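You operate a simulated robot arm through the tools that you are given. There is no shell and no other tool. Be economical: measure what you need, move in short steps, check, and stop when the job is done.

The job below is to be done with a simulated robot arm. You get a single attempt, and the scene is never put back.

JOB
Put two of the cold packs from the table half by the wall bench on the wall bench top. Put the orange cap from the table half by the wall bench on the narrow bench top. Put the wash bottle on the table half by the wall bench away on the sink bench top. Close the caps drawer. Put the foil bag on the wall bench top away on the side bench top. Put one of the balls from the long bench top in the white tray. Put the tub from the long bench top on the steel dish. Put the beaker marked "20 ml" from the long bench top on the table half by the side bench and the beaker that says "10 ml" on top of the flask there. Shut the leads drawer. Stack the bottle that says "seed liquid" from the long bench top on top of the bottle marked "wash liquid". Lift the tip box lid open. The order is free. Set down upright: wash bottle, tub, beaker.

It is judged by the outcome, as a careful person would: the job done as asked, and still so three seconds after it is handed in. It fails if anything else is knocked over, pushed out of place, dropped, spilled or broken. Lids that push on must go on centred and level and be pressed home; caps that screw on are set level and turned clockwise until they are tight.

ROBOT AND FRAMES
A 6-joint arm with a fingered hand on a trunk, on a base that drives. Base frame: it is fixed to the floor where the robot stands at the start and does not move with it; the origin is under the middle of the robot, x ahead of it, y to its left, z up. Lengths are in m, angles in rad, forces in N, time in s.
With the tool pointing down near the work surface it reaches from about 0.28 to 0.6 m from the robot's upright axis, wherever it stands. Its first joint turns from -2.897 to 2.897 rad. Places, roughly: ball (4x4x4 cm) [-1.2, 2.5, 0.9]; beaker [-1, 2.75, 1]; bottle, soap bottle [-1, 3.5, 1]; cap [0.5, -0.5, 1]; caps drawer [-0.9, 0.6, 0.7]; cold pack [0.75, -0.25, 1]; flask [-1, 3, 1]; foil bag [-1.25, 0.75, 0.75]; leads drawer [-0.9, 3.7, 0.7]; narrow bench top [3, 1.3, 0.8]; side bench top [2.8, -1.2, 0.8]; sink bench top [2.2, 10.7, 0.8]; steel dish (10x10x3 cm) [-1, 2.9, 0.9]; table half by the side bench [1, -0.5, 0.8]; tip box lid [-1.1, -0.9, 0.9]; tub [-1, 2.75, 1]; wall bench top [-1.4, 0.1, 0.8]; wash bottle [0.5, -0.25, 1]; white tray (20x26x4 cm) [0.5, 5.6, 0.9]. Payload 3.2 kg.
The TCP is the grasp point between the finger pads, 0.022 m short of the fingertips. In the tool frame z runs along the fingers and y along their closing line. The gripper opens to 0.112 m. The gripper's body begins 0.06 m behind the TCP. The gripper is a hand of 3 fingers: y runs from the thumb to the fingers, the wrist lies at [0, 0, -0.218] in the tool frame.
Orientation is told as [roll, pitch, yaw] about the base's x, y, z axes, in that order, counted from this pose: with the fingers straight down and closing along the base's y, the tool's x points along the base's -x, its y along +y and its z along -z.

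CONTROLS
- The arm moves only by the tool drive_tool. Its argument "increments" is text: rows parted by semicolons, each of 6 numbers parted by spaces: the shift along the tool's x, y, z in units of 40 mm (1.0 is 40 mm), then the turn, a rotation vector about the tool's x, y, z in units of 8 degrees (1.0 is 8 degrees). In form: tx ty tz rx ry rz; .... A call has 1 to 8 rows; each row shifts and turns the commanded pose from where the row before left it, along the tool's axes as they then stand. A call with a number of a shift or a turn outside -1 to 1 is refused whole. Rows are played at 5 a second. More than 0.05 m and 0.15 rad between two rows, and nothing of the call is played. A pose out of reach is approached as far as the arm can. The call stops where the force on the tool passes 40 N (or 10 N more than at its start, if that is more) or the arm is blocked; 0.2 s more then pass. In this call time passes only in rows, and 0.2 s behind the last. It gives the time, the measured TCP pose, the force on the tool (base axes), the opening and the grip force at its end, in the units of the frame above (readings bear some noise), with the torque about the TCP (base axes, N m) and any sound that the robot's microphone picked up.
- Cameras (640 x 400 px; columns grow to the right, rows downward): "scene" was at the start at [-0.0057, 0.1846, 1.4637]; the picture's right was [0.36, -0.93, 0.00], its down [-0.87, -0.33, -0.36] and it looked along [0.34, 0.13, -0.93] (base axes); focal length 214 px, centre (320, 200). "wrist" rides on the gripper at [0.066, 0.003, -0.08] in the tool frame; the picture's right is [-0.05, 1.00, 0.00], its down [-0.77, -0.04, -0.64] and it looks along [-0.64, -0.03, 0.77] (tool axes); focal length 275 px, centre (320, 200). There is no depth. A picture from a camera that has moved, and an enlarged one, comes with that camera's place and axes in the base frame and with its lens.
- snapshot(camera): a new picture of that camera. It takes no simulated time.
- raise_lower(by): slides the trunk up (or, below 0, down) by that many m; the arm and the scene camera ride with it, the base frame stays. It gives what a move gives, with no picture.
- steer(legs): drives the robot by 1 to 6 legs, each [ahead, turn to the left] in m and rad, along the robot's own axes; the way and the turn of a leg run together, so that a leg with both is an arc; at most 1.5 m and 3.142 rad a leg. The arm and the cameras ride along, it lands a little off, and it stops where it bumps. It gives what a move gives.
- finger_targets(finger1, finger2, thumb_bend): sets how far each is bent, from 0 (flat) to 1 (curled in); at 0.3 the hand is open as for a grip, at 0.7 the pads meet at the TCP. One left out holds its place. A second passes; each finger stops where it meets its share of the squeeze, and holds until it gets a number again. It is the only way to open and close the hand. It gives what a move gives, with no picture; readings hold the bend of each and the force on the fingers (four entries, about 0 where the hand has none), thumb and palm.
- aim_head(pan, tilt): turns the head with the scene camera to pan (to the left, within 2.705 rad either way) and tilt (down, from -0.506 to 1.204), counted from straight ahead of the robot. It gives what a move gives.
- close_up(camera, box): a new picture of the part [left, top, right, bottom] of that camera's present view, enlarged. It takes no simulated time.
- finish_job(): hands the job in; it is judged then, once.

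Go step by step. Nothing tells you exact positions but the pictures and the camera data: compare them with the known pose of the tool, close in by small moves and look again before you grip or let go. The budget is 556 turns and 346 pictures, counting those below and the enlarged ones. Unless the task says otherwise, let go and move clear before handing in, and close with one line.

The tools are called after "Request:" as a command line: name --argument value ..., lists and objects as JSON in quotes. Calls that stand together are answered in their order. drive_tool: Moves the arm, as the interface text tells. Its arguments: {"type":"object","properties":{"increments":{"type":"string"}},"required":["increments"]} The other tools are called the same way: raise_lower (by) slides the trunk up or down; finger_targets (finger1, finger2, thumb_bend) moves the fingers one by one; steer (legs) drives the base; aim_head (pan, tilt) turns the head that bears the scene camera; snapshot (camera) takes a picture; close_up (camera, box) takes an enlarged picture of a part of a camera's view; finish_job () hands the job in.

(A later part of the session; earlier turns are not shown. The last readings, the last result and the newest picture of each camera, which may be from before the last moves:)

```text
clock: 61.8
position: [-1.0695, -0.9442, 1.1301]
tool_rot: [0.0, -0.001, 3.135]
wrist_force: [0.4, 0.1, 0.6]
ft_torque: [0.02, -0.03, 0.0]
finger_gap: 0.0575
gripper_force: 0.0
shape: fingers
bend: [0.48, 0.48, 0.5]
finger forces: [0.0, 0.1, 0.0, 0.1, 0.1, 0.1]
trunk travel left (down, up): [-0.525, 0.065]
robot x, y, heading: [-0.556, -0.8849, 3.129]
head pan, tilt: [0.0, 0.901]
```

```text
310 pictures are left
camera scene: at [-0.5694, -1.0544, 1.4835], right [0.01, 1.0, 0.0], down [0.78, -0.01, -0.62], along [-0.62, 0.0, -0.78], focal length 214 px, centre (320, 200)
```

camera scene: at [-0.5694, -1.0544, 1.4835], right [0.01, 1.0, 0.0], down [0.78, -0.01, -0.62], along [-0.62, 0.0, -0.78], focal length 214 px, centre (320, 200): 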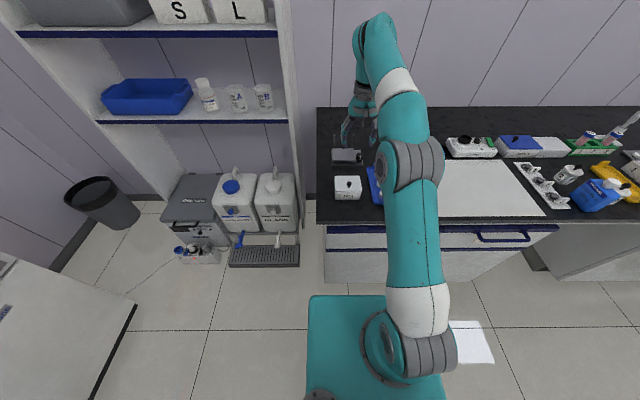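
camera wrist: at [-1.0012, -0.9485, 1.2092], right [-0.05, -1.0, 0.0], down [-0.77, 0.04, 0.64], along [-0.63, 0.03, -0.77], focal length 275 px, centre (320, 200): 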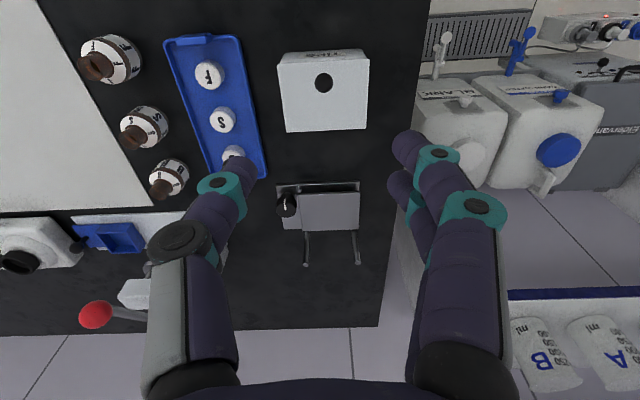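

Request:
close_up --camera "wrist" --box '[260, 30, 388, 110]'

Request:
close_up --camera "scene" --box '[320, 140, 400, 210]'

```text
5.00 times, centred on (324, 70) of wrist
camera zoom: at [-1.0012, -0.9485, 1.2092], right [-0.05, -1.0, 0.0], down [-0.77, 0.04, 0.64], along [-0.63, 0.03, -0.77], focal length 1376 px, centre (300, 850)
```

zoom: 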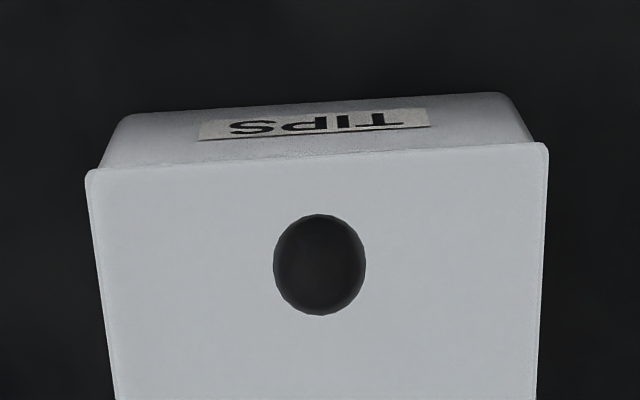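

```text
5.71 times, centred on (360, 175) of scene
camera zoom: at [-0.5694, -1.0544, 1.4835], right [0.01, 1.0, 0.0], down [0.78, -0.01, -0.62], along [-0.62, 0.0, -0.78], focal length 1226 px, centre (91, 343)
```

zoom: 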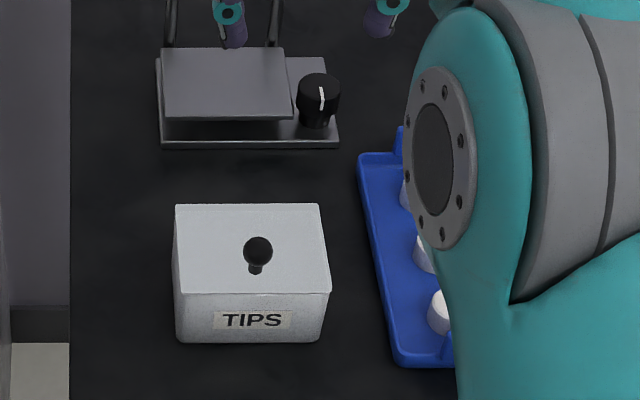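

Request:
drive_tool --increments "-0.5 0.1 0.9 0 0 0;0 0 1 0 0 0;0 0 1 0 0 0;0 0 1 0 0 0;0 0 0.6 0 0 0"

Request:
close_up --camera "wrist" --box '[160, 60, 480, 260]'

Request:
close_up --camera "scene" --box '[320, 140, 400, 210]'

```text
clock: 63.0
position: [-1.0884, -0.9446, 0.949]
tool_rot: [0.0, -0.001, 3.131]
wrist_force: [0.2, -0.6, -0.3]
ft_torque: [0.02, 0.01, -0.01]
finger_gap: 0.0575
gripper_force: 0.1
shape: fingers
bend: [0.48, 0.48, 0.5]
finger forces: [0.0, 0.1, 0.0, 0.0, 0.1, 0.0]
trunk travel left (down, up): [-0.525, 0.065]
robot x, y, heading: [-0.5552, -0.887, 3.134]
head pan, tilt: [0.0, 0.901]
```

```text
2.00 times, centred on (320, 160) of wrist
camera zoom: at [-1.0201, -0.95, 1.0278], right [-0.05, -1.0, 0.0], down [-0.77, 0.04, 0.64], along [-0.64, 0.03, -0.77], focal length 551 px, centre (320, 280)
```

zoom: 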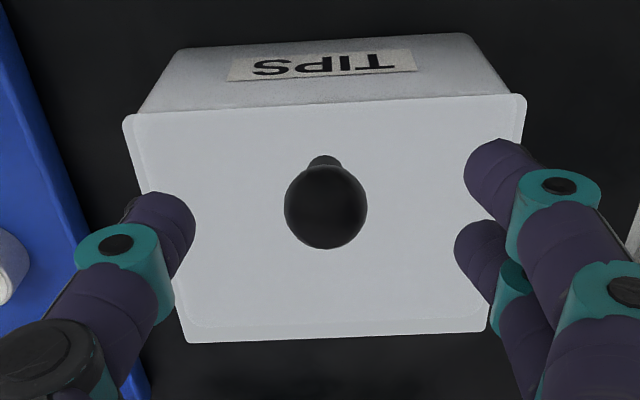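

```text
5.71 times, centred on (360, 175) of scene
camera zoom: at [-0.5697, -1.0539, 1.4836], right [0.01, 1.0, 0.0], down [0.78, -0.01, -0.62], along [-0.62, 0.0, -0.78], focal length 1226 px, centre (91, 343)
```

zoom: 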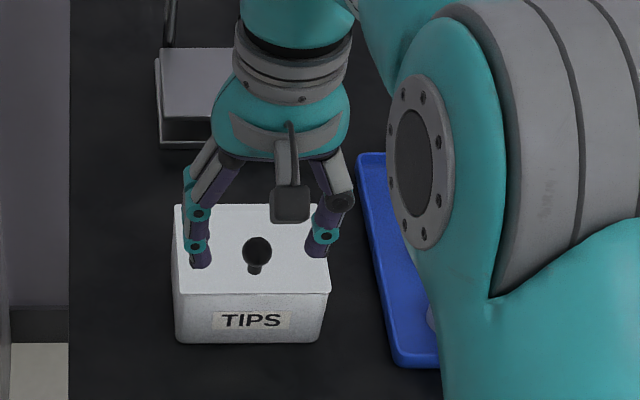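

Ball centre is about (-1.090, -0.948, 0.916). I lower 25 mm and grip it.

Request:
drive_tool --increments "0.05 0.08 0.6 0 0 0"

Request:
finger_targets --finger1 0.7 --finger2 0.7 --thumb_bend 0.7

Request:
close_up --camera "wrist" --box '[160, 60, 480, 260]'

```text
clock: 63.5
position: [-1.087, -0.9494, 0.9335]
tool_rot: [0.002, -0.024, 3.136]
wrist_force: [2.7, 0.5, 27.5]
ft_torque: [0.03, -0.11, -0.09]
finger_gap: 0.0596
gripper_force: 14.0
shape: fingers
bend: [0.49, 0.49, 0.5]
finger forces: [8.5, 5.1, 0.0, 0.0, 13.8, 0.0]
trunk travel left (down, up): [-0.525, 0.065]
robot x, y, heading: [-0.5516, -0.886, 3.133]
head pan, tilt: [0.0, 0.901]
stopped in row 1: the force on the tool passed its limit at 45 N (the readings are from after the stop); the commanded pose is now the measured one
```

```text
clock: 64.5
position: [-1.0875, -0.948, 0.9316]
tool_rot: [0.002, -0.017, 3.136]
wrist_force: [0.1, 9.4, 19.3]
ft_torque: [0.55, 0.0, -0.02]
finger_gap: 0.0097
gripper_force: 13.1
shape: fingers
bend: [0.69, 0.7, 0.7]
finger forces: [0.7, 0.1, 0.0, 0.0, 25.1, 0.0]
trunk travel left (down, up): [-0.525, 0.065]
robot x, y, heading: [-0.5577, -0.8859, 3.132]
head pan, tilt: [0.0, 0.901]
```

```text
2.00 times, centred on (320, 160) of wrist
camera zoom: at [-1.019, -0.9529, 1.0084], right [-0.05, -1.0, 0.0], down [-0.76, 0.04, 0.65], along [-0.65, 0.03, -0.76], focal length 551 px, centre (320, 280)
```

zoom: 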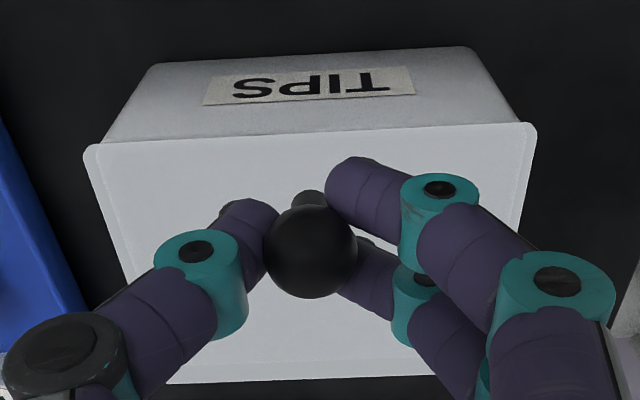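

The fingers close round the ball in a three-point cage. I lift slightly to see whether the lid follows.

Request:
drive_tool --increments "0 0 -0.2 0 0 0;0 0 -0.2 0 0 0;0 0 -0.2 0 0 0"

Request:
close_up --camera "wrist" --box '[160, 60, 480, 260]'

Request:
close_up --camera "scene" --box '[320, 140, 400, 210]'

```text
clock: 65.3
position: [-1.0889, -0.9501, 0.9532]
tool_rot: [0.0, -0.013, 3.135]
wrist_force: [-2.5, 2.7, -2.5]
ft_torque: [0.05, 0.01, -0.01]
finger_gap: 0.0085
gripper_force: 4.6
shape: fingers
bend: [0.7, 0.67, 0.67]
finger forces: [0.7, 2.4, 0.0, 0.1, 5.2, 0.0]
trunk travel left (down, up): [-0.525, 0.065]
robot x, y, heading: [-0.5578, -0.8876, 3.137]
head pan, tilt: [0.0, 0.901]
```

```text
2.00 times, centred on (320, 160) of wrist
camera zoom: at [-1.0203, -0.9543, 1.0311], right [-0.05, -1.0, 0.0], down [-0.76, 0.04, 0.65], along [-0.65, 0.03, -0.76], focal length 551 px, centre (320, 280)
```

zoom: 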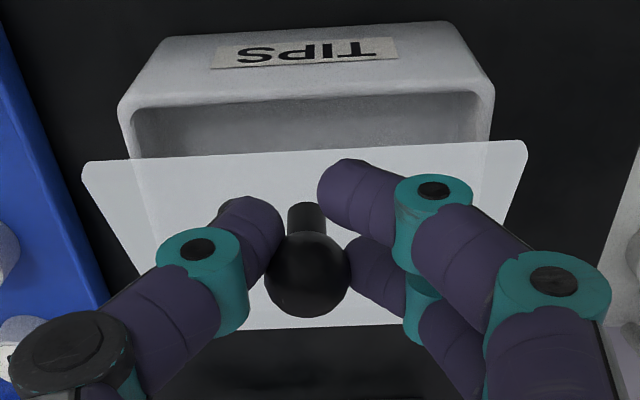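

```text
5.71 times, centred on (360, 175) of scene
camera zoom: at [-0.5703, -1.0534, 1.4835], right [0.01, 1.0, 0.0], down [0.78, -0.01, -0.62], along [-0.62, 0.0, -0.78], focal length 1226 px, centre (91, 343)
```

zoom: 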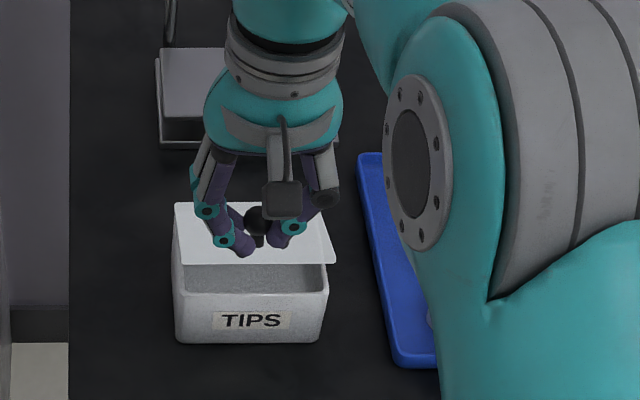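

The lid opens on a rear hinge. I follow its arc, turning the hand with it, and check halfway.

Request:
drive_tool --increments "-0.07 0 -0.195 0 -0.94 0;-0.11 0 -0.155 0 -0.94 0;-0.15 0 -0.105 0 -0.94 0;-0.17 0 -0.045 0 -0.94 0"

Request:
close_up --camera "scene" --box '[320, 140, 400, 210]'

Request:
snapshot --camera "wrist"

```text
clock: 66.3
position: [-1.1053, -0.9478, 0.9786]
tool_rot: [0.001, -0.544, 3.132]
wrist_force: [2.0, 3.0, 0.9]
ft_torque: [0.06, -0.04, -0.02]
finger_gap: 0.006
gripper_force: 3.1
shape: fingers
bend: [0.71, 0.68, 0.68]
finger forces: [1.5, 1.0, 0.0, 0.0, 4.1, 0.1]
trunk travel left (down, up): [-0.525, 0.065]
robot x, y, heading: [-0.555, -0.8878, 3.134]
head pan, tilt: [0.0, 0.901]
```

```text
5.71 times, centred on (360, 175) of scene
camera zoom: at [-0.5694, -1.0531, 1.4836], right [0.01, 1.0, 0.0], down [0.78, -0.01, -0.62], along [-0.62, 0.0, -0.78], focal length 1226 px, centre (91, 343)
```

zoom: 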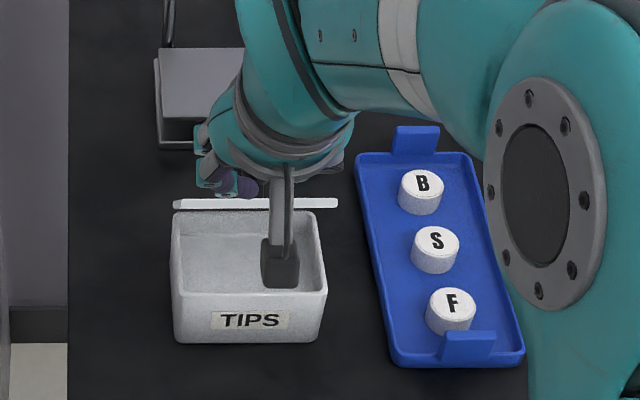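

```text
301 pictures are left
camera wrist: at [-1.0054, -0.9535, 1.0122], right [-0.05, -1.0, 0.03], down [-0.33, 0.04, 0.94], along [-0.94, 0.04, -0.33], focal length 275 px, centre (320, 200)
```

wrist: 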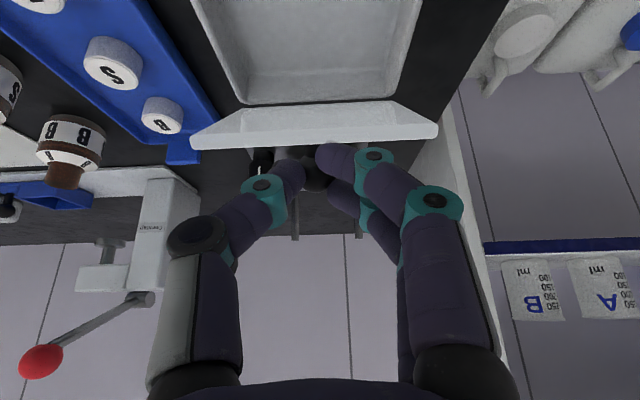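

The lid is about 47° open. I continue the arc.

Request:
drive_tool --increments "-0.175 0 0.015 0 -0.94 0;-0.17 0 0.08 0 -0.94 0;-0.14 0 0.13 0 -0.94 0;-0.1 0 0.18 0 -0.94 0"

Request:
close_up --camera "scene" --box '[320, 140, 400, 210]'

Request:
snapshot --camera "wrist"

```text
clock: 67.4
position: [-1.1205, -0.9366, 0.9858]
tool_rot: [-0.07, -0.848, -3.139]
wrist_force: [10.1, -8.2, 24.3]
ft_torque: [-0.91, -0.22, 0.4]
finger_gap: 0.0156
gripper_force: 16.7
shape: fingers
bend: [0.66, 0.7, 0.7]
finger forces: [33.8, 0.0, 0.0, 0.0, 0.1, 0.1]
out of reach, approached as far as the arm can: row 2, 3, 4
trunk travel left (down, up): [-0.525, 0.065]
robot x, y, heading: [-0.5536, -0.8878, 3.14]
head pan, tilt: [0.0, 0.901]
stopped in row 4: the force on the tool passed its limit at 42 N (the readings are from after the stop); the commanded pose is now the measured one
```

```text
5.71 times, centred on (360, 175) of scene
camera zoom: at [-0.5637, -1.0546, 1.4838], right [0.0, 1.0, 0.0], down [0.78, 0.0, -0.62], along [-0.62, 0.0, -0.78], focal length 1226 px, centre (91, 343)
```

zoom: 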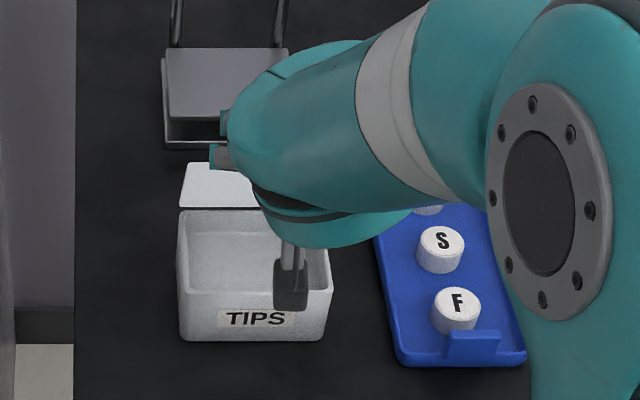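

```text
299 pictures are left
camera wrist: at [-1.0147, -0.9459, 0.988], right [-0.08, -1.0, -0.01], down [-0.03, -0.01, 1.0], along [-1.0, 0.08, -0.03], focal length 275 px, centre (320, 200)
```

wrist: 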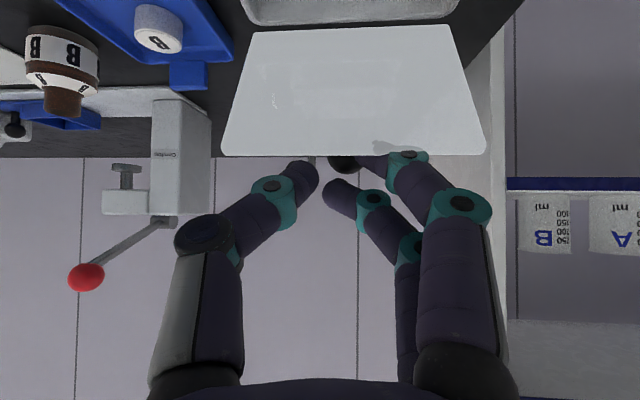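

The lid is about 74° open and the wrist ran into its limit. I move gently backwards (-x) without further turning to push it on past vertical.

Request:
drive_tool --increments "-0.16 0 0.19 0 0 0;-0.16 0 0.19 0 0 0"

Request:
close_up --camera "scene" --box '[320, 140, 400, 210]'

Request:
snapshot --camera "wrist"

```text
clock: 67.8
position: [-1.1295, -0.9373, 0.9887]
tool_rot: [-0.071, -0.857, -3.143]
wrist_force: [7.1, -6.9, 27.2]
ft_torque: [-0.94, -0.17, 0.29]
finger_gap: 0.0153
gripper_force: 17.7
shape: fingers
bend: [0.66, 0.7, 0.7]
finger forces: [35.7, 0.0, 0.0, 0.0, 0.0, 0.1]
trunk travel left (down, up): [-0.525, 0.065]
robot x, y, heading: [-0.5515, -0.8892, -3.141]
head pan, tilt: [0.0, 0.901]
stopped in row 2: the force on the tool passed its limit at 42 N (the readings are from after the stop); the commanded pose is now the measured one
```

```text
5.71 times, centred on (360, 175) of scene
camera zoom: at [-0.5638, -1.0548, 1.4836], right [0.0, 1.0, 0.0], down [0.78, 0.0, -0.62], along [-0.62, 0.0, -0.78], focal length 1226 px, centre (91, 343)
```

zoom: 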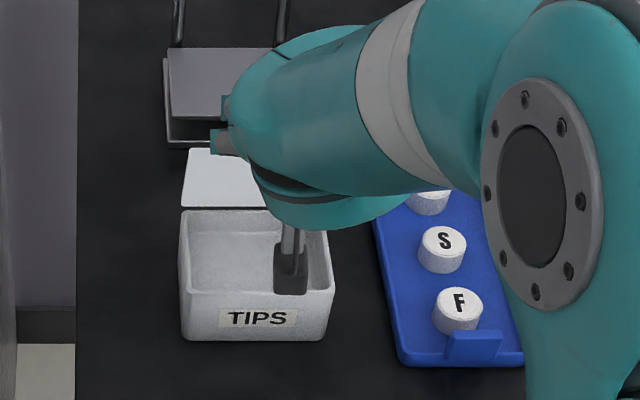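

```text
297 pictures are left
camera wrist: at [-1.0241, -0.9462, 0.9903], right [-0.08, -1.0, -0.01], down [-0.03, -0.01, 1.0], along [-1.0, 0.08, -0.02], focal length 275 px, centre (320, 200)
```

wrist: 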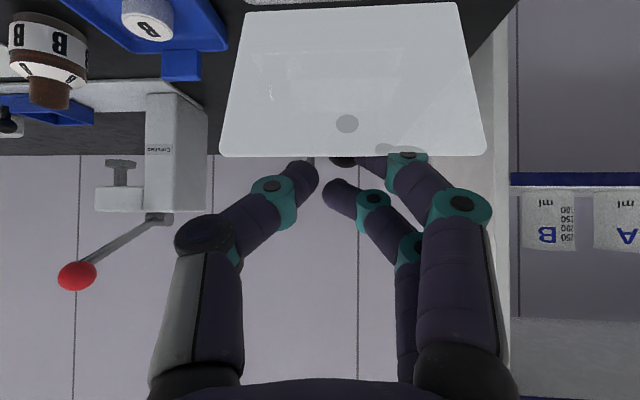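

Request:
drive_tool --increments "-0.25 0 0 0 0 0;-0.25 0 0 0 0 0"

Request:
close_up --camera "scene" --box '[320, 140, 400, 210]'

Request:
snapshot --camera "wrist"

```text
clock: 68.4
position: [-1.1446, -0.9338, 0.9988]
tool_rot: [-0.072, -0.844, 3.14]
wrist_force: [-0.5, 0.0, -0.2]
ft_torque: [0.03, 0.03, 0.03]
finger_gap: 0.003
gripper_force: 0.1
shape: fingers
bend: [0.7, 0.7, 0.7]
finger forces: [0.1, 0.0, 0.1, 0.0, 0.0, 0.1]
trunk travel left (down, up): [-0.525, 0.065]
robot x, y, heading: [-0.5564, -0.8854, 3.137]
head pan, tilt: [0.0, 0.901]
```

```text
5.71 times, centred on (360, 175) of scene
camera zoom: at [-0.5687, -1.0534, 1.4833], right [0.0, 1.0, 0.0], down [0.78, 0.0, -0.62], along [-0.62, 0.0, -0.78], focal length 1226 px, centre (91, 343)
```

zoom: 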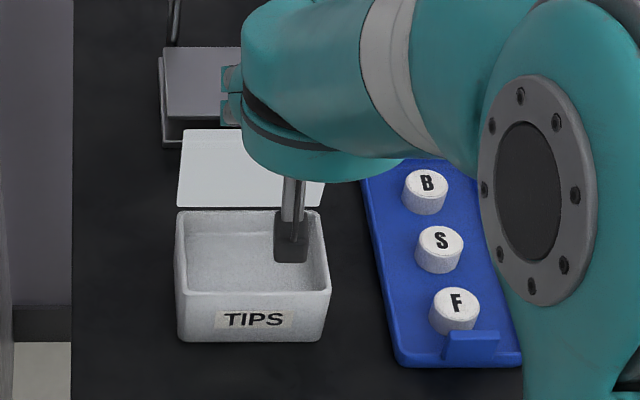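

```text
295 pictures are left
camera wrist: at [-1.0393, -0.9436, 1.0004], right [-0.09, -1.0, -0.01], down [-0.04, -0.01, 1.0], along [-1.0, 0.09, -0.04], focal length 275 px, centre (320, 200)
```

wrist: 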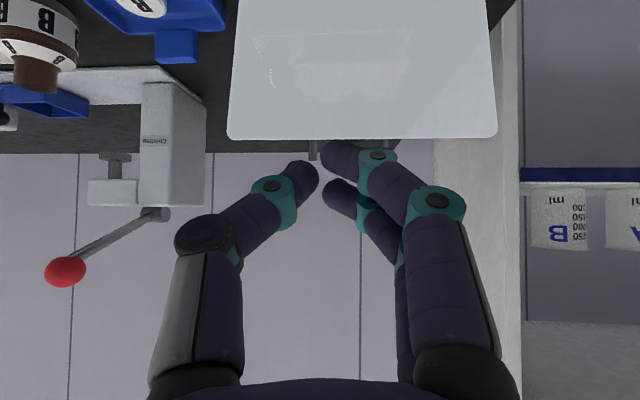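

The lid is past vertical with no load on the hand. I lift straight up, clear, and straighten the tool.

Request:
drive_tool --increments "-0.747 0 -0.664 0 0 0;-0.747 0 -0.664 0 0 0;-0.747 0 -0.664 0 0 0;0.66 0 -0.75 0 0 0;0.66 0 -0.75 0 0.95 0;0.66 0 -0.75 0 0.95 0;0.66 0 -0.6 0 0.95 0"

Request:
close_up --camera "scene" --box '[320, 140, 400, 210]'

```text
clock: 70.0
position: [-0.9875, -0.9487, 1.1306]
tool_rot: [-0.052, -0.447, 3.111]
wrist_force: [-0.1, 0.3, -0.4]
ft_torque: [0.0, 0.02, 0.03]
finger_gap: 0.0028
gripper_force: 0.1
shape: fingers
bend: [0.7, 0.7, 0.7]
finger forces: [0.0, 0.0, 0.1, 0.0, 0.0, 0.1]
trunk travel left (down, up): [-0.525, 0.065]
robot x, y, heading: [-0.5599, -0.887, 3.139]
head pan, tilt: [0.0, 0.901]
```

```text
5.71 times, centred on (360, 175) of scene
camera zoom: at [-0.568, -1.0539, 1.4835], right [0.0, 1.0, 0.0], down [0.78, 0.0, -0.62], along [-0.62, 0.0, -0.78], focal length 1226 px, centre (91, 343)
```

zoom: 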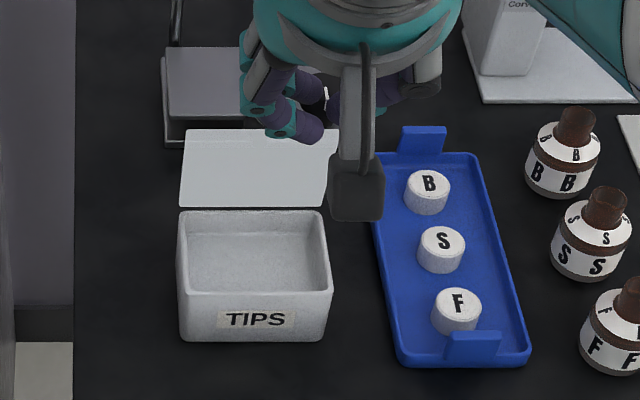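

The tip box lid stays open. Next the caps drawer: I straighten the hand and drive along the bench to stand in front of it.

Request:
drive_tool --increments "0.9 0 0 0 0.95 0;0.9 0 0 0 0.95 0;0.5 0 0 0.3 0.95 0;0 0 0 0 0.35 0"

Request:
steer --legs '[[-0.33, 0], [0, -1.57], [1.48, 0], [0, 1.57]]'

Request:
aim_head --pan -0.1 --tilt 0.8

Request:
snapshot --camera "scene"

Request:
snapshot --camera "wrist"

```text
clock: 71.0
position: [-0.9029, -0.9513, 1.0995]
tool_rot: [-0.09, 0.001, 3.084]
wrist_force: [0.9, -0.2, -0.5]
ft_torque: [0.01, 0.0, 0.03]
finger_gap: 0.0031
gripper_force: 0.0
shape: fingers
bend: [0.7, 0.7, 0.7]
finger forces: [0.0, 0.1, 0.0, 0.0, 0.0, 0.1]
trunk travel left (down, up): [-0.525, 0.065]
robot x, y, heading: [-0.5535, -0.8862, 3.142]
head pan, tilt: [0.0, 0.901]
```

```text
clock: 87.7
position: [-0.6014, 0.5229, 1.0998]
tool_rot: [-0.089, -0.001, 3.099]
wrist_force: [0.1, -1.0, 0.3]
ft_torque: [-0.02, 0.0, 0.02]
finger_gap: 0.0026
gripper_force: 0.0
shape: fingers
bend: [0.7, 0.7, 0.7]
finger forces: [0.0, 0.0, 0.0, 0.0, 0.1, 0.0]
trunk travel left (down, up): [-0.525, 0.065]
robot x, y, heading: [-0.2512, 0.5911, -3.131]
head pan, tilt: [0.0, 0.901]
```

```text
clock: 88.4
position: [-0.6018, 0.5233, 1.1003]
tool_rot: [-0.089, -0.002, 3.098]
wrist_force: [1.8, 0.6, 0.6]
ft_torque: [0.0, 0.03, -0.01]
finger_gap: 0.0025
gripper_force: 0.1
shape: fingers
bend: [0.7, 0.7, 0.7]
finger forces: [0.0, 0.1, 0.0, 0.0, 0.0, 0.0]
trunk travel left (down, up): [-0.525, 0.065]
robot x, y, heading: [-0.257, 0.5887, -3.129]
head pan, tilt: [-0.099, 0.799]
```

```text
293 pictures are left
camera scene: at [-0.2703, 0.433, 1.4914], right [0.09, 1.0, 0.0], down [0.71, -0.06, -0.7], along [-0.69, 0.06, -0.72], focal length 214 px, centre (320, 200)
```

scene: 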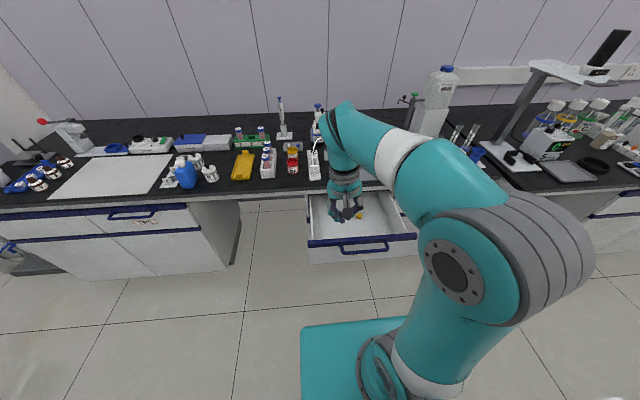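

```text
292 pictures are left
camera wrist: at [-0.5346, 0.5082, 1.1784], right [-0.09, -0.99, -0.09], down [-0.77, 0.01, 0.64], along [-0.63, 0.13, -0.76], focal length 275 px, centre (320, 200)
```

wrist: 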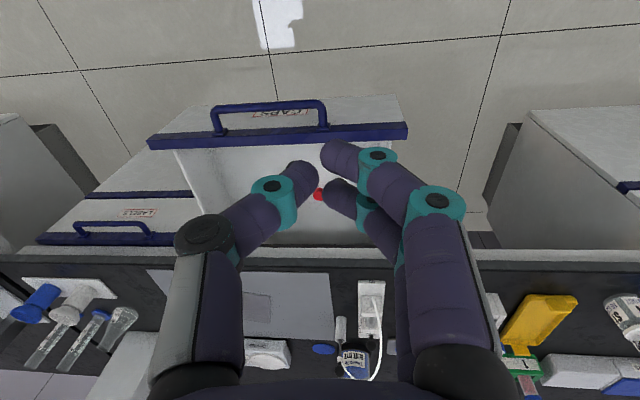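

The drawer's handle is about (-0.684, 0.65, 0.764). I lower the trunk, bring the closed fingers down in front of the handle, and look.

Request:
raise_lower --by -0.15

Request:
drive_tool --increments "0.3 -1 0 -0.64 0 0;0.2 -1 0 0 0 0;0 -1 0 0 0 0;0 0 1 0 0 0;0 0 1 0 0 0;0 0 1 0 0 0;0 0 1 0 0 0;0 0 0.7 0 0 0"

Request:
snapshot --camera "wrist"

Request:
snapshot --camera "scene"

```text
clock: 90.1
position: [-0.6023, 0.5231, 0.9495]
tool_rot: [-0.089, -0.002, 3.097]
wrist_force: [-0.1, 0.6, 0.5]
ft_torque: [-0.01, -0.02, 0.03]
finger_gap: 0.003
gripper_force: 0.1
shape: fingers
bend: [0.7, 0.7, 0.7]
finger forces: [0.1, 0.0, 0.1, 0.1, 0.1, 0.0]
trunk travel left (down, up): [-0.375, 0.215]
robot x, y, heading: [-0.2516, 0.5943, -3.13]
head pan, tilt: [-0.099, 0.799]
```

```text
clock: 91.9
position: [-0.5749, 0.6415, 0.7671]
tool_rot: [0.0, -0.004, 3.098]
wrist_force: [0.6, 0.0, -0.4]
ft_torque: [0.01, -0.03, 0.01]
finger_gap: 0.0029
gripper_force: 0.1
shape: fingers
bend: [0.7, 0.7, 0.7]
finger forces: [0.0, 0.0, 0.0, 0.0, 0.1, 0.1]
trunk travel left (down, up): [-0.375, 0.215]
robot x, y, heading: [-0.2562, 0.5903, -3.134]
head pan, tilt: [-0.099, 0.799]
```

```text
291 pictures are left
camera wrist: at [-0.5077, 0.6344, 0.8454], right [-0.09, -1.0, 0.0], down [-0.77, 0.07, 0.64], along [-0.64, 0.06, -0.77], focal length 275 px, centre (320, 200)
```

wrist: 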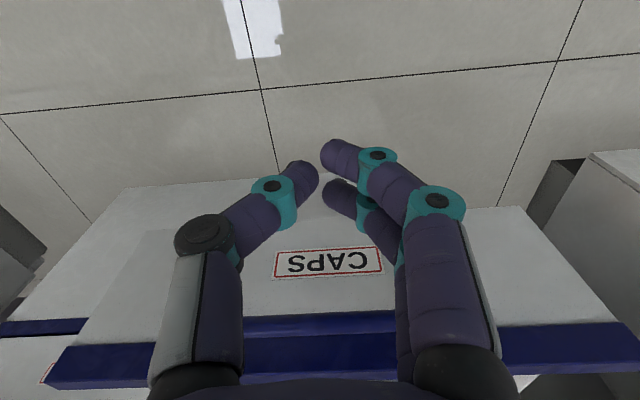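

```text
290 pictures are left
camera scene: at [-0.2704, 0.4331, 1.3415], right [0.09, 1.0, 0.0], down [0.71, -0.06, -0.7], along [-0.69, 0.06, -0.72], focal length 214 px, centre (320, 200)
```

scene: 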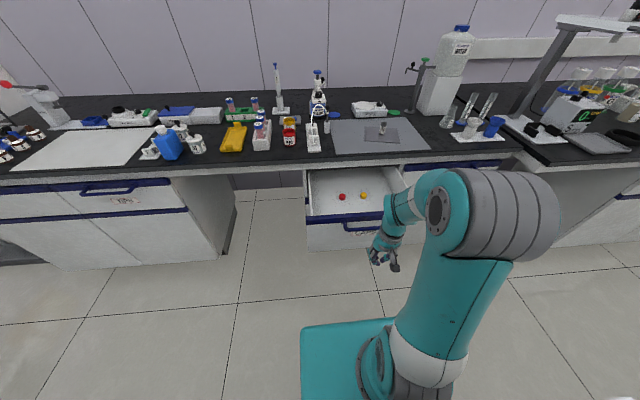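

The hand is in front of the handle at the right height. I push in -x.

Request:
drive_tool --increments "-0.8 0 0 0 0 0;-0.8 0 0 0 0 0;-0.8 0 0 0 0 0;-0.8 0 0 0 0 0;-0.8 0 0 0 0 0;-0.8 0 0 0 0 0"

Request:
snapshot --camera "scene"

```text
clock: 93.3
position: [-0.7686, 0.6531, 0.7676]
tool_rot: [0.001, -0.004, 3.099]
wrist_force: [-0.8, 0.2, 0.3]
ft_torque: [-0.01, -0.02, -0.01]
finger_gap: 0.0029
gripper_force: 0.0
shape: fingers
bend: [0.7, 0.7, 0.7]
finger forces: [0.0, 0.0, 0.0, 0.1, 0.0, 0.0]
trunk travel left (down, up): [-0.375, 0.215]
robot x, y, heading: [-0.2567, 0.5908, -3.13]
head pan, tilt: [-0.099, 0.799]
```

```text
289 pictures are left
camera scene: at [-0.2705, 0.4332, 1.3415], right [0.09, 1.0, 0.0], down [0.71, -0.06, -0.7], along [-0.69, 0.06, -0.72], focal length 214 px, centre (320, 200)
```

scene: 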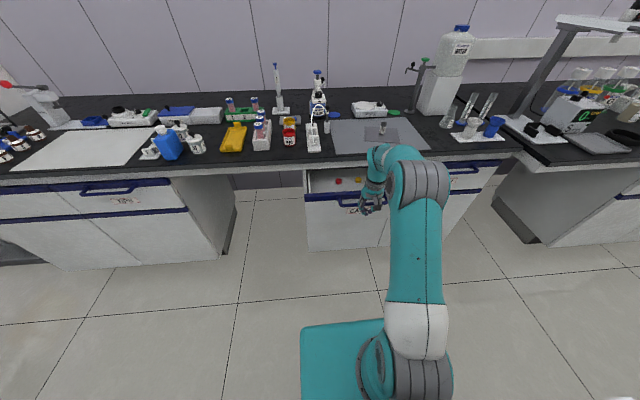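

The drawer is going in. I continue until it stops.

Request:
drive_tool --increments "-0.6 0 0 0 0 0;-0.6 0 0 0 0 0;-0.5 0 0 0 0 0;-0.4 0 0 0 0 0"

Request:
close_up --camera "scene" --box '[220, 80, 540, 280]'

```text
clock: 94.3
position: [-0.8535, 0.6562, 0.7642]
tool_rot: [-0.001, 0.0, 3.1]
wrist_force: [0.4, -0.5, 0.1]
ft_torque: [0.01, 0.03, -0.01]
finger_gap: 0.0032
gripper_force: 0.1
shape: fingers
bend: [0.7, 0.7, 0.7]
finger forces: [0.1, 0.0, 0.0, 0.0, 0.0, 0.1]
trunk travel left (down, up): [-0.375, 0.215]
robot x, y, heading: [-0.2561, 0.592, -3.132]
head pan, tilt: [-0.099, 0.799]
```

```text
2.00 times, centred on (380, 180) of scene
camera zoom: at [-0.2706, 0.4331, 1.3415], right [0.09, 1.0, 0.0], down [0.71, -0.06, -0.7], along [-0.69, 0.06, -0.72], focal length 429 px, centre (200, 240)
```

zoom: 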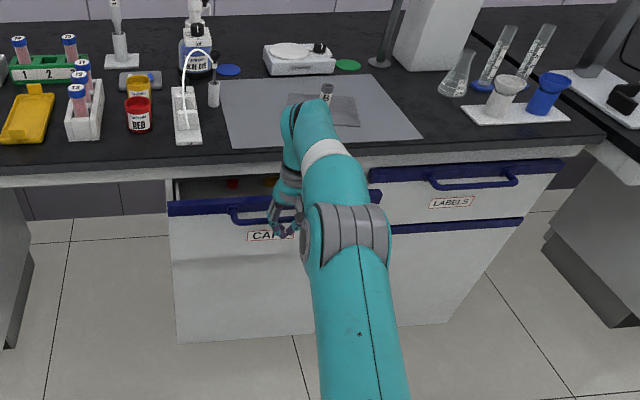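

Request:
drive_tool --increments "-0.4 0 0 0 0 0;-0.4 0 0 0 0 0;-0.4 0 0 0 0 0;-0.4 0 0 0 0 0;-0.4 0 0 0 0 0"

Request:
close_up --camera "scene" --box '[220, 80, 540, 280]'

```text
clock: 95.5
position: [-0.8664, 0.6469, 0.7612]
tool_rot: [0.003, -0.001, 3.1]
wrist_force: [0.9, 0.1, 0.1]
ft_torque: [0.01, 0.0, -0.02]
finger_gap: 0.0029
gripper_force: 0.1
shape: fingers
bend: [0.7, 0.7, 0.7]
finger forces: [0.1, 0.1, 0.0, 0.0, 0.0, 0.0]
out of reach, approached as far as the arm can: row 1, 2, 3, 4, 5
trunk travel left (down, up): [-0.375, 0.215]
robot x, y, heading: [-0.2543, 0.5929, -3.134]
head pan, tilt: [-0.099, 0.799]
```

```text
2.00 times, centred on (380, 180) of scene
camera zoom: at [-0.2705, 0.433, 1.3415], right [0.09, 1.0, 0.0], down [0.71, -0.06, -0.7], along [-0.69, 0.06, -0.72], focal length 429 px, centre (200, 240)
```

zoom: 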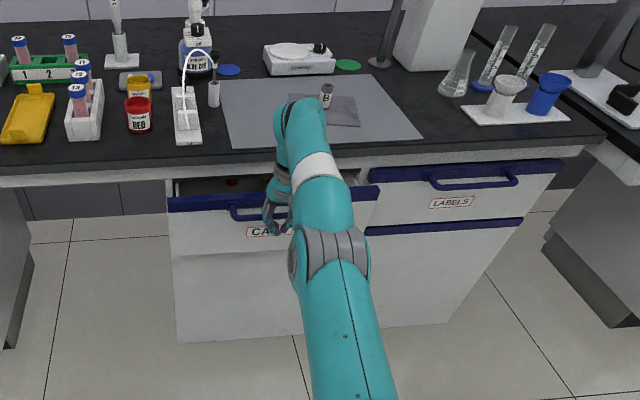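

Out of arm reach; I back the tool off, drive 0.1 m closer, and push the rest.

Request:
drive_tool --increments "1 0 0 0 0 0;1 0 0 0 0 0;1 0 0 0 0 0;0.5 0 0 0 0 0"

Request:
steer --legs '[[0.1, 0]]'

```text
clock: 96.5
position: [-0.7242, 0.642, 0.7605]
tool_rot: [0.0, -0.004, 3.094]
wrist_force: [0.2, -0.3, 0.5]
ft_torque: [0.01, -0.03, 0.0]
finger_gap: 0.0029
gripper_force: 0.0
shape: fingers
bend: [0.7, 0.7, 0.7]
finger forces: [0.0, 0.1, 0.1, 0.0, 0.1, 0.0]
trunk travel left (down, up): [-0.375, 0.215]
robot x, y, heading: [-0.2554, 0.5953, -3.128]
head pan, tilt: [-0.099, 0.799]
```

```text
clock: 97.7
position: [-0.8253, 0.6408, 0.7592]
tool_rot: [-0.002, -0.001, 3.096]
wrist_force: [-0.5, 0.5, -0.4]
ft_torque: [-0.02, 0.01, -0.01]
finger_gap: 0.003
gripper_force: 0.1
shape: fingers
bend: [0.7, 0.7, 0.7]
finger forces: [0.0, 0.1, 0.0, 0.0, 0.0, 0.0]
trunk travel left (down, up): [-0.375, 0.215]
robot x, y, heading: [-0.3539, 0.5886, -3.128]
head pan, tilt: [-0.099, 0.799]
```

Request:
drive_tool --increments "-0.8 0 0 0 0 0;-0.5 0 0 0 0 0;-0.4 0 0 0 0 0;-0.4 0 0 0 0 0;-0.4 0 0 0 0 0"

Request:
close_up --camera "scene" --box '[220, 80, 540, 280]'

```text
clock: 98.9
position: [-0.9255, 0.6442, 0.7597]
tool_rot: [0.001, -0.002, 3.097]
wrist_force: [0.5, 0.6, 0.2]
ft_torque: [-0.02, -0.02, -0.06]
finger_gap: 0.0025
gripper_force: 0.1
shape: fingers
bend: [0.7, 0.7, 0.7]
finger forces: [0.0, 0.1, 0.0, 0.0, 0.1, 0.0]
trunk travel left (down, up): [-0.375, 0.215]
robot x, y, heading: [-0.3537, 0.5909, -3.137]
head pan, tilt: [-0.099, 0.799]
```

```text
2.00 times, centred on (380, 180) of scene
camera zoom: at [-0.3702, 0.4321, 1.3415], right [0.09, 1.0, 0.0], down [0.71, -0.06, -0.7], along [-0.69, 0.06, -0.72], focal length 429 px, centre (200, 240)
```

zoom: 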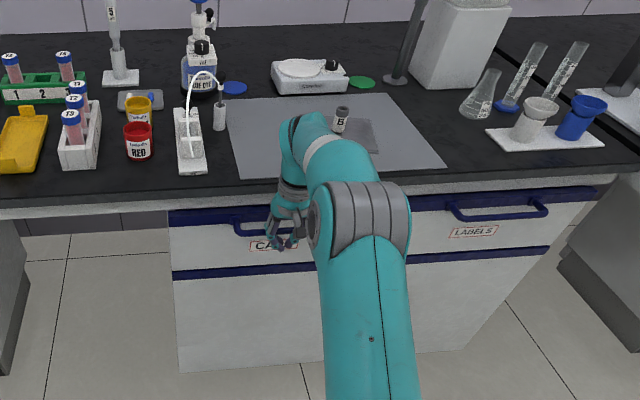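

Nearly flush; I press until it stops.

Request:
drive_tool --increments "-0.3 0 0 0 0 0;-0.3 0 0 0 0 0;-0.3 0 0 0 0 0"

Request:
close_up --camera "scene" --box '[220, 80, 540, 280]'

```text
clock: 99.3
position: [-0.927, 0.645, 0.7585]
tool_rot: [0.004, 0.016, 3.094]
wrist_force: [22.3, -0.7, 5.2]
ft_torque: [-0.11, 0.04, 0.51]
finger_gap: 0.0028
gripper_force: 11.1
shape: fingers
bend: [0.7, 0.71, 0.7]
finger forces: [0.1, 23.0, 0.0, 0.0, 0.0, 0.0]
trunk travel left (down, up): [-0.375, 0.215]
robot x, y, heading: [-0.3511, 0.5944, -3.134]
head pan, tilt: [-0.099, 0.799]
stopped in row 2: the force on the tool passed its limit at 50 N (the readings are from after the stop); the commanded pose is now the measured one
```

```text
2.00 times, centred on (380, 180) of scene
camera zoom: at [-0.3657, 0.4319, 1.3417], right [0.09, 1.0, 0.0], down [0.71, -0.06, -0.7], along [-0.7, 0.06, -0.71], focal length 429 px, centre (200, 240)
```

zoom: 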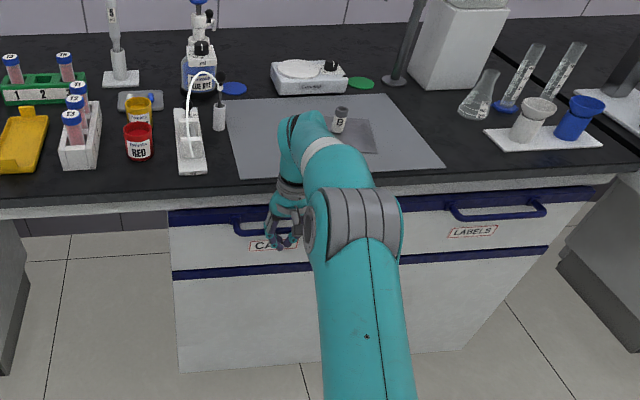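

The drawer is shut. I back off, raise, and look for the foil bag on the grey mat.

Request:
drive_tool --increments "0.8 0 0 0 0 0;1 0 0 0 0 0;1 0 0 0 0 0;1 0 0 0 0 0;0 0 -1 0 0 0;0 0 -1 0 0 0;0 0 -1 0 0 0;0 0 -1 0 0 0"

Request:
raise_lower --by 0.15

Request:
snapshot --camera "wrist"

Request:
close_up --camera "scene" --box '[300, 100, 460, 200]'

```text
clock: 101.1
position: [-0.7796, 0.6375, 0.9185]
tool_rot: [0.003, 0.011, 3.095]
wrist_force: [0.0, -0.3, 0.5]
ft_torque: [0.0, 0.04, -0.03]
finger_gap: 0.0029
gripper_force: 0.0
shape: fingers
bend: [0.7, 0.7, 0.7]
finger forces: [0.0, 0.0, 0.0, 0.1, 0.1, 0.0]
trunk travel left (down, up): [-0.375, 0.215]
robot x, y, heading: [-0.3532, 0.593, -3.126]
head pan, tilt: [-0.099, 0.799]
```

```text
clock: 102.8
position: [-0.779, 0.637, 1.0673]
tool_rot: [0.002, 0.012, 3.095]
wrist_force: [-0.4, -0.2, 0.2]
ft_torque: [0.0, 0.0, -0.04]
finger_gap: 0.003
gripper_force: 0.1
shape: fingers
bend: [0.7, 0.7, 0.7]
finger forces: [0.1, 0.0, 0.0, 0.0, 0.1, 0.0]
trunk travel left (down, up): [-0.525, 0.065]
robot x, y, heading: [-0.3565, 0.5883, -3.135]
head pan, tilt: [-0.099, 0.799]
```

```text
284 pictures are left
camera wrist: at [-0.7134, 0.6297, 1.1485], right [-0.09, -1.0, 0.0], down [-0.78, 0.08, 0.63], along [-0.62, 0.06, -0.78], focal length 275 px, centre (320, 200)
```

wrist: 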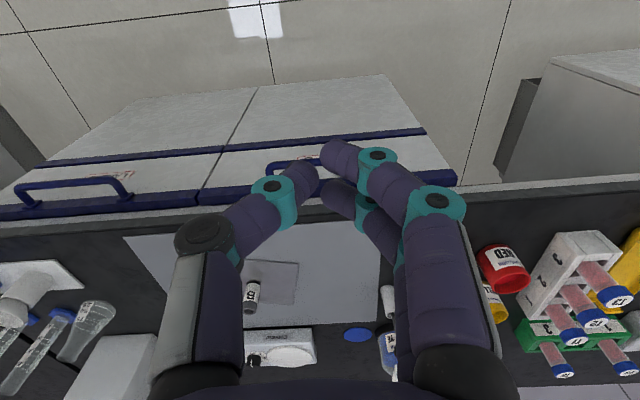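

```text
4.00 times, centred on (380, 150) of scene
camera zoom: at [-0.3698, 0.432, 1.4914], right [0.09, 1.0, 0.0], down [0.71, -0.06, -0.7], along [-0.69, 0.06, -0.72], focal length 858 px, centre (80, 400)
```

zoom: 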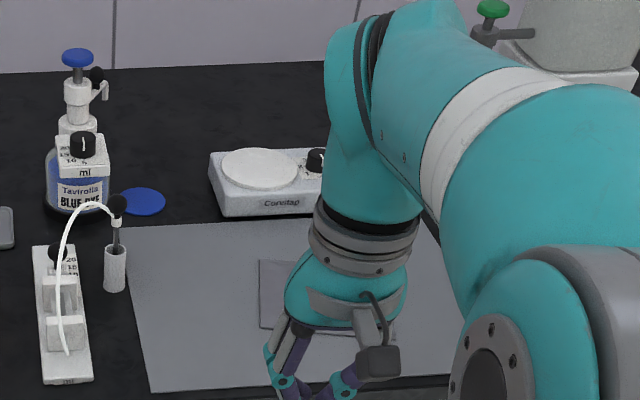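

Request:
close_up --camera "wrist" --box '[230, 225, 390, 325]'

Request:
drive_tool --increments "0 1 0 0 0 0;0 1 0 0 0 0;0 1 0 0 0 0;0 1 0 0 0 0;0 1 0 0 0 0;0 1 0 0 0 0;0 1 0 0 0 0;0 1 0 0 0 0"

Request:
close_up --camera "scene" --box '[300, 100, 460, 200]'

```text
4.00 times, centred on (310, 275) of wrist
camera zoom: at [-0.7134, 0.6297, 1.1485], right [-0.09, -1.0, 0.0], down [-0.78, 0.08, 0.63], along [-0.62, 0.06, -0.78], focal length 1101 px, centre (360, -100)
```

zoom: 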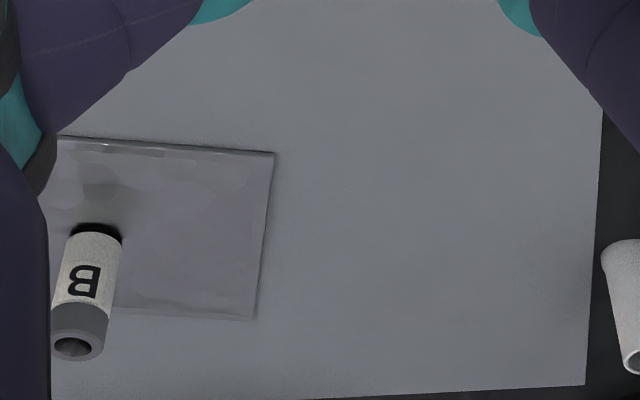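

```text
clock: 104.6
position: [-0.7945, 0.3161, 1.0707]
tool_rot: [0.001, 0.011, 3.095]
wrist_force: [0.3, -0.5, 0.0]
ft_torque: [0.0, 0.01, 0.02]
finger_gap: 0.0027
gripper_force: 0.0
shape: fingers
bend: [0.7, 0.7, 0.7]
finger forces: [0.0, 0.1, 0.1, 0.0, 0.0, 0.0]
trunk travel left (down, up): [-0.525, 0.065]
robot x, y, heading: [-0.3547, 0.591, -3.128]
head pan, tilt: [-0.099, 0.799]
```

```text
4.00 times, centred on (380, 150) of scene
camera zoom: at [-0.37, 0.4312, 1.4914], right [0.09, 1.0, 0.0], down [0.71, -0.06, -0.7], along [-0.69, 0.06, -0.72], focal length 858 px, centre (80, 400)
```

zoom: 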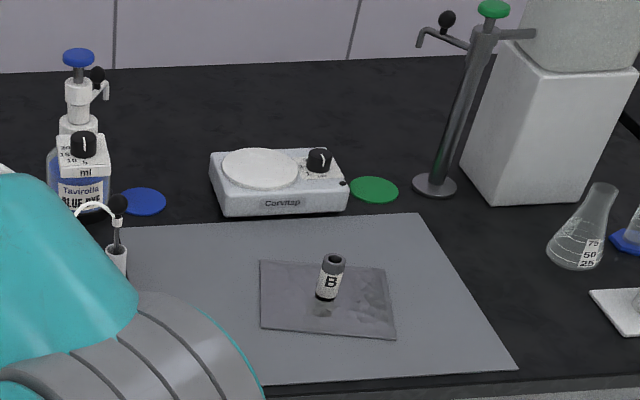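

The foil bag is the flat square on the grey mat, with vial "B" standing on it. I'll set the vial aside, draw the bag to the bench edge to pinch it, then put the vial back. First I drive closer.

Request:
drive_tool --increments "1 0 0 0 0 0;1 0 0 0 0 0;0 0 0 0 0.08 0"

Request:
steer --legs '[[0, -0.5], [0.24, 0], [0, 0.49]]'

Request:
finger_targets --finger1 0.45 --finger2 0.45 --thumb_bend 0.45

Request:
snapshot --camera "scene"

```text
clock: 105.4
position: [-0.7142, 0.3126, 1.0691]
tool_rot: [0.004, 0.023, 3.094]
wrist_force: [0.1, -0.2, 0.3]
ft_torque: [0.02, 0.01, 0.02]
finger_gap: 0.0029
gripper_force: 0.0
shape: fingers
bend: [0.7, 0.7, 0.7]
finger forces: [0.0, 0.0, 0.0, 0.0, 0.0, 0.0]
trunk travel left (down, up): [-0.525, 0.065]
robot x, y, heading: [-0.3553, 0.5924, -3.128]
head pan, tilt: [-0.099, 0.799]
```

```text
clock: 110.0
position: [-0.9301, 0.4344, 1.0704]
tool_rot: [0.005, 0.023, 3.077]
wrist_force: [-0.2, 0.2, 0.8]
ft_torque: [-0.03, -0.02, 0.01]
finger_gap: 0.0028
gripper_force: 0.0
shape: fingers
bend: [0.7, 0.7, 0.7]
finger forces: [0.0, 0.0, 0.0, 0.1, 0.0, 0.0]
trunk travel left (down, up): [-0.525, 0.065]
robot x, y, heading: [-0.5648, 0.7056, 3.131]
head pan, tilt: [-0.099, 0.799]
```

```text
clock: 111.0
position: [-0.9306, 0.4333, 1.0699]
tool_rot: [0.003, 0.024, 3.077]
wrist_force: [0.0, 0.8, -0.4]
ft_torque: [0.02, -0.03, -0.05]
finger_gap: 0.0687
gripper_force: 0.2
shape: fingers
bend: [0.45, 0.45, 0.45]
finger forces: [0.0, 0.0, 0.1, 0.0, 0.1, 0.0]
trunk travel left (down, up): [-0.525, 0.065]
robot x, y, heading: [-0.5656, 0.7053, 3.136]
head pan, tilt: [-0.099, 0.799]
```

```text
280 pictures are left
camera scene: at [-0.5839, 0.5467, 1.4915], right [0.11, 0.99, 0.0], down [0.71, -0.08, -0.7], along [-0.69, 0.07, -0.72], focal length 214 px, centre (320, 200)
```

scene: 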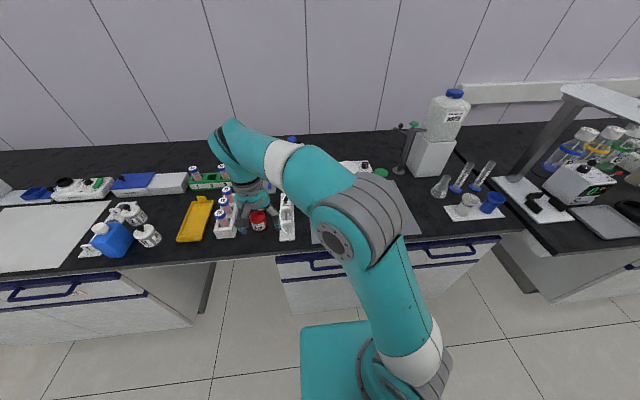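

Request:
drive_tool --increments "0 -1 0 0 -0.16 0;0 -1 0 0 0 0;0 -1 0 0 0 0;0 -1 0 0 0 0;0 -1 0 0 0 0;-0.4 -1 0 0 0 0;-0.6 -1 0 0 0 0;-0.6 -1 0 0 0 0"

Request:
drive_tool --increments "-0.6 -0.85 0 0 0 0;-1 0 0 0 0 0;-0.6 0 0.5 0 0 0"

Request:
snapshot --camera "wrist"

```text
clock: 112.8
position: [-0.9736, 0.7574, 1.0701]
tool_rot: [0.005, 0.002, 3.077]
wrist_force: [0.2, -0.4, 0.1]
ft_torque: [-0.03, 0.03, 0.01]
finger_gap: 0.0689
gripper_force: 0.0
shape: fingers
bend: [0.45, 0.45, 0.45]
finger forces: [0.0, 0.1, 0.1, 0.0, 0.0, 0.1]
trunk travel left (down, up): [-0.525, 0.065]
robot x, y, heading: [-0.5683, 0.7067, 3.138]
head pan, tilt: [-0.099, 0.799]
```

```text
clock: 113.6
position: [-1.0598, 0.7964, 1.0472]
tool_rot: [0.004, 0.004, 3.076]
wrist_force: [-0.5, 0.5, -0.4]
ft_torque: [-0.01, 0.04, 0.02]
finger_gap: 0.0689
gripper_force: 0.1
shape: fingers
bend: [0.45, 0.45, 0.45]
finger forces: [0.1, 0.0, 0.1, 0.0, 0.0, 0.1]
trunk travel left (down, up): [-0.525, 0.065]
robot x, y, heading: [-0.5655, 0.7052, 3.137]
head pan, tilt: [-0.099, 0.799]
```

```text
279 pictures are left
camera wrist: at [-0.9926, 0.7883, 1.1274], right [-0.11, -0.99, 0.0], down [-0.77, 0.09, 0.63], along [-0.63, 0.07, -0.77], focal length 275 px, centre (320, 200)
```

wrist: 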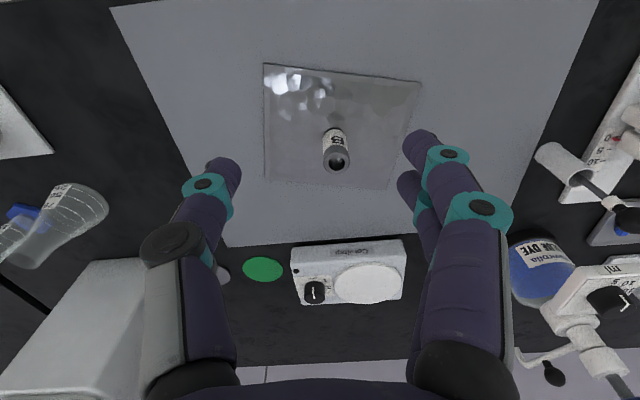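

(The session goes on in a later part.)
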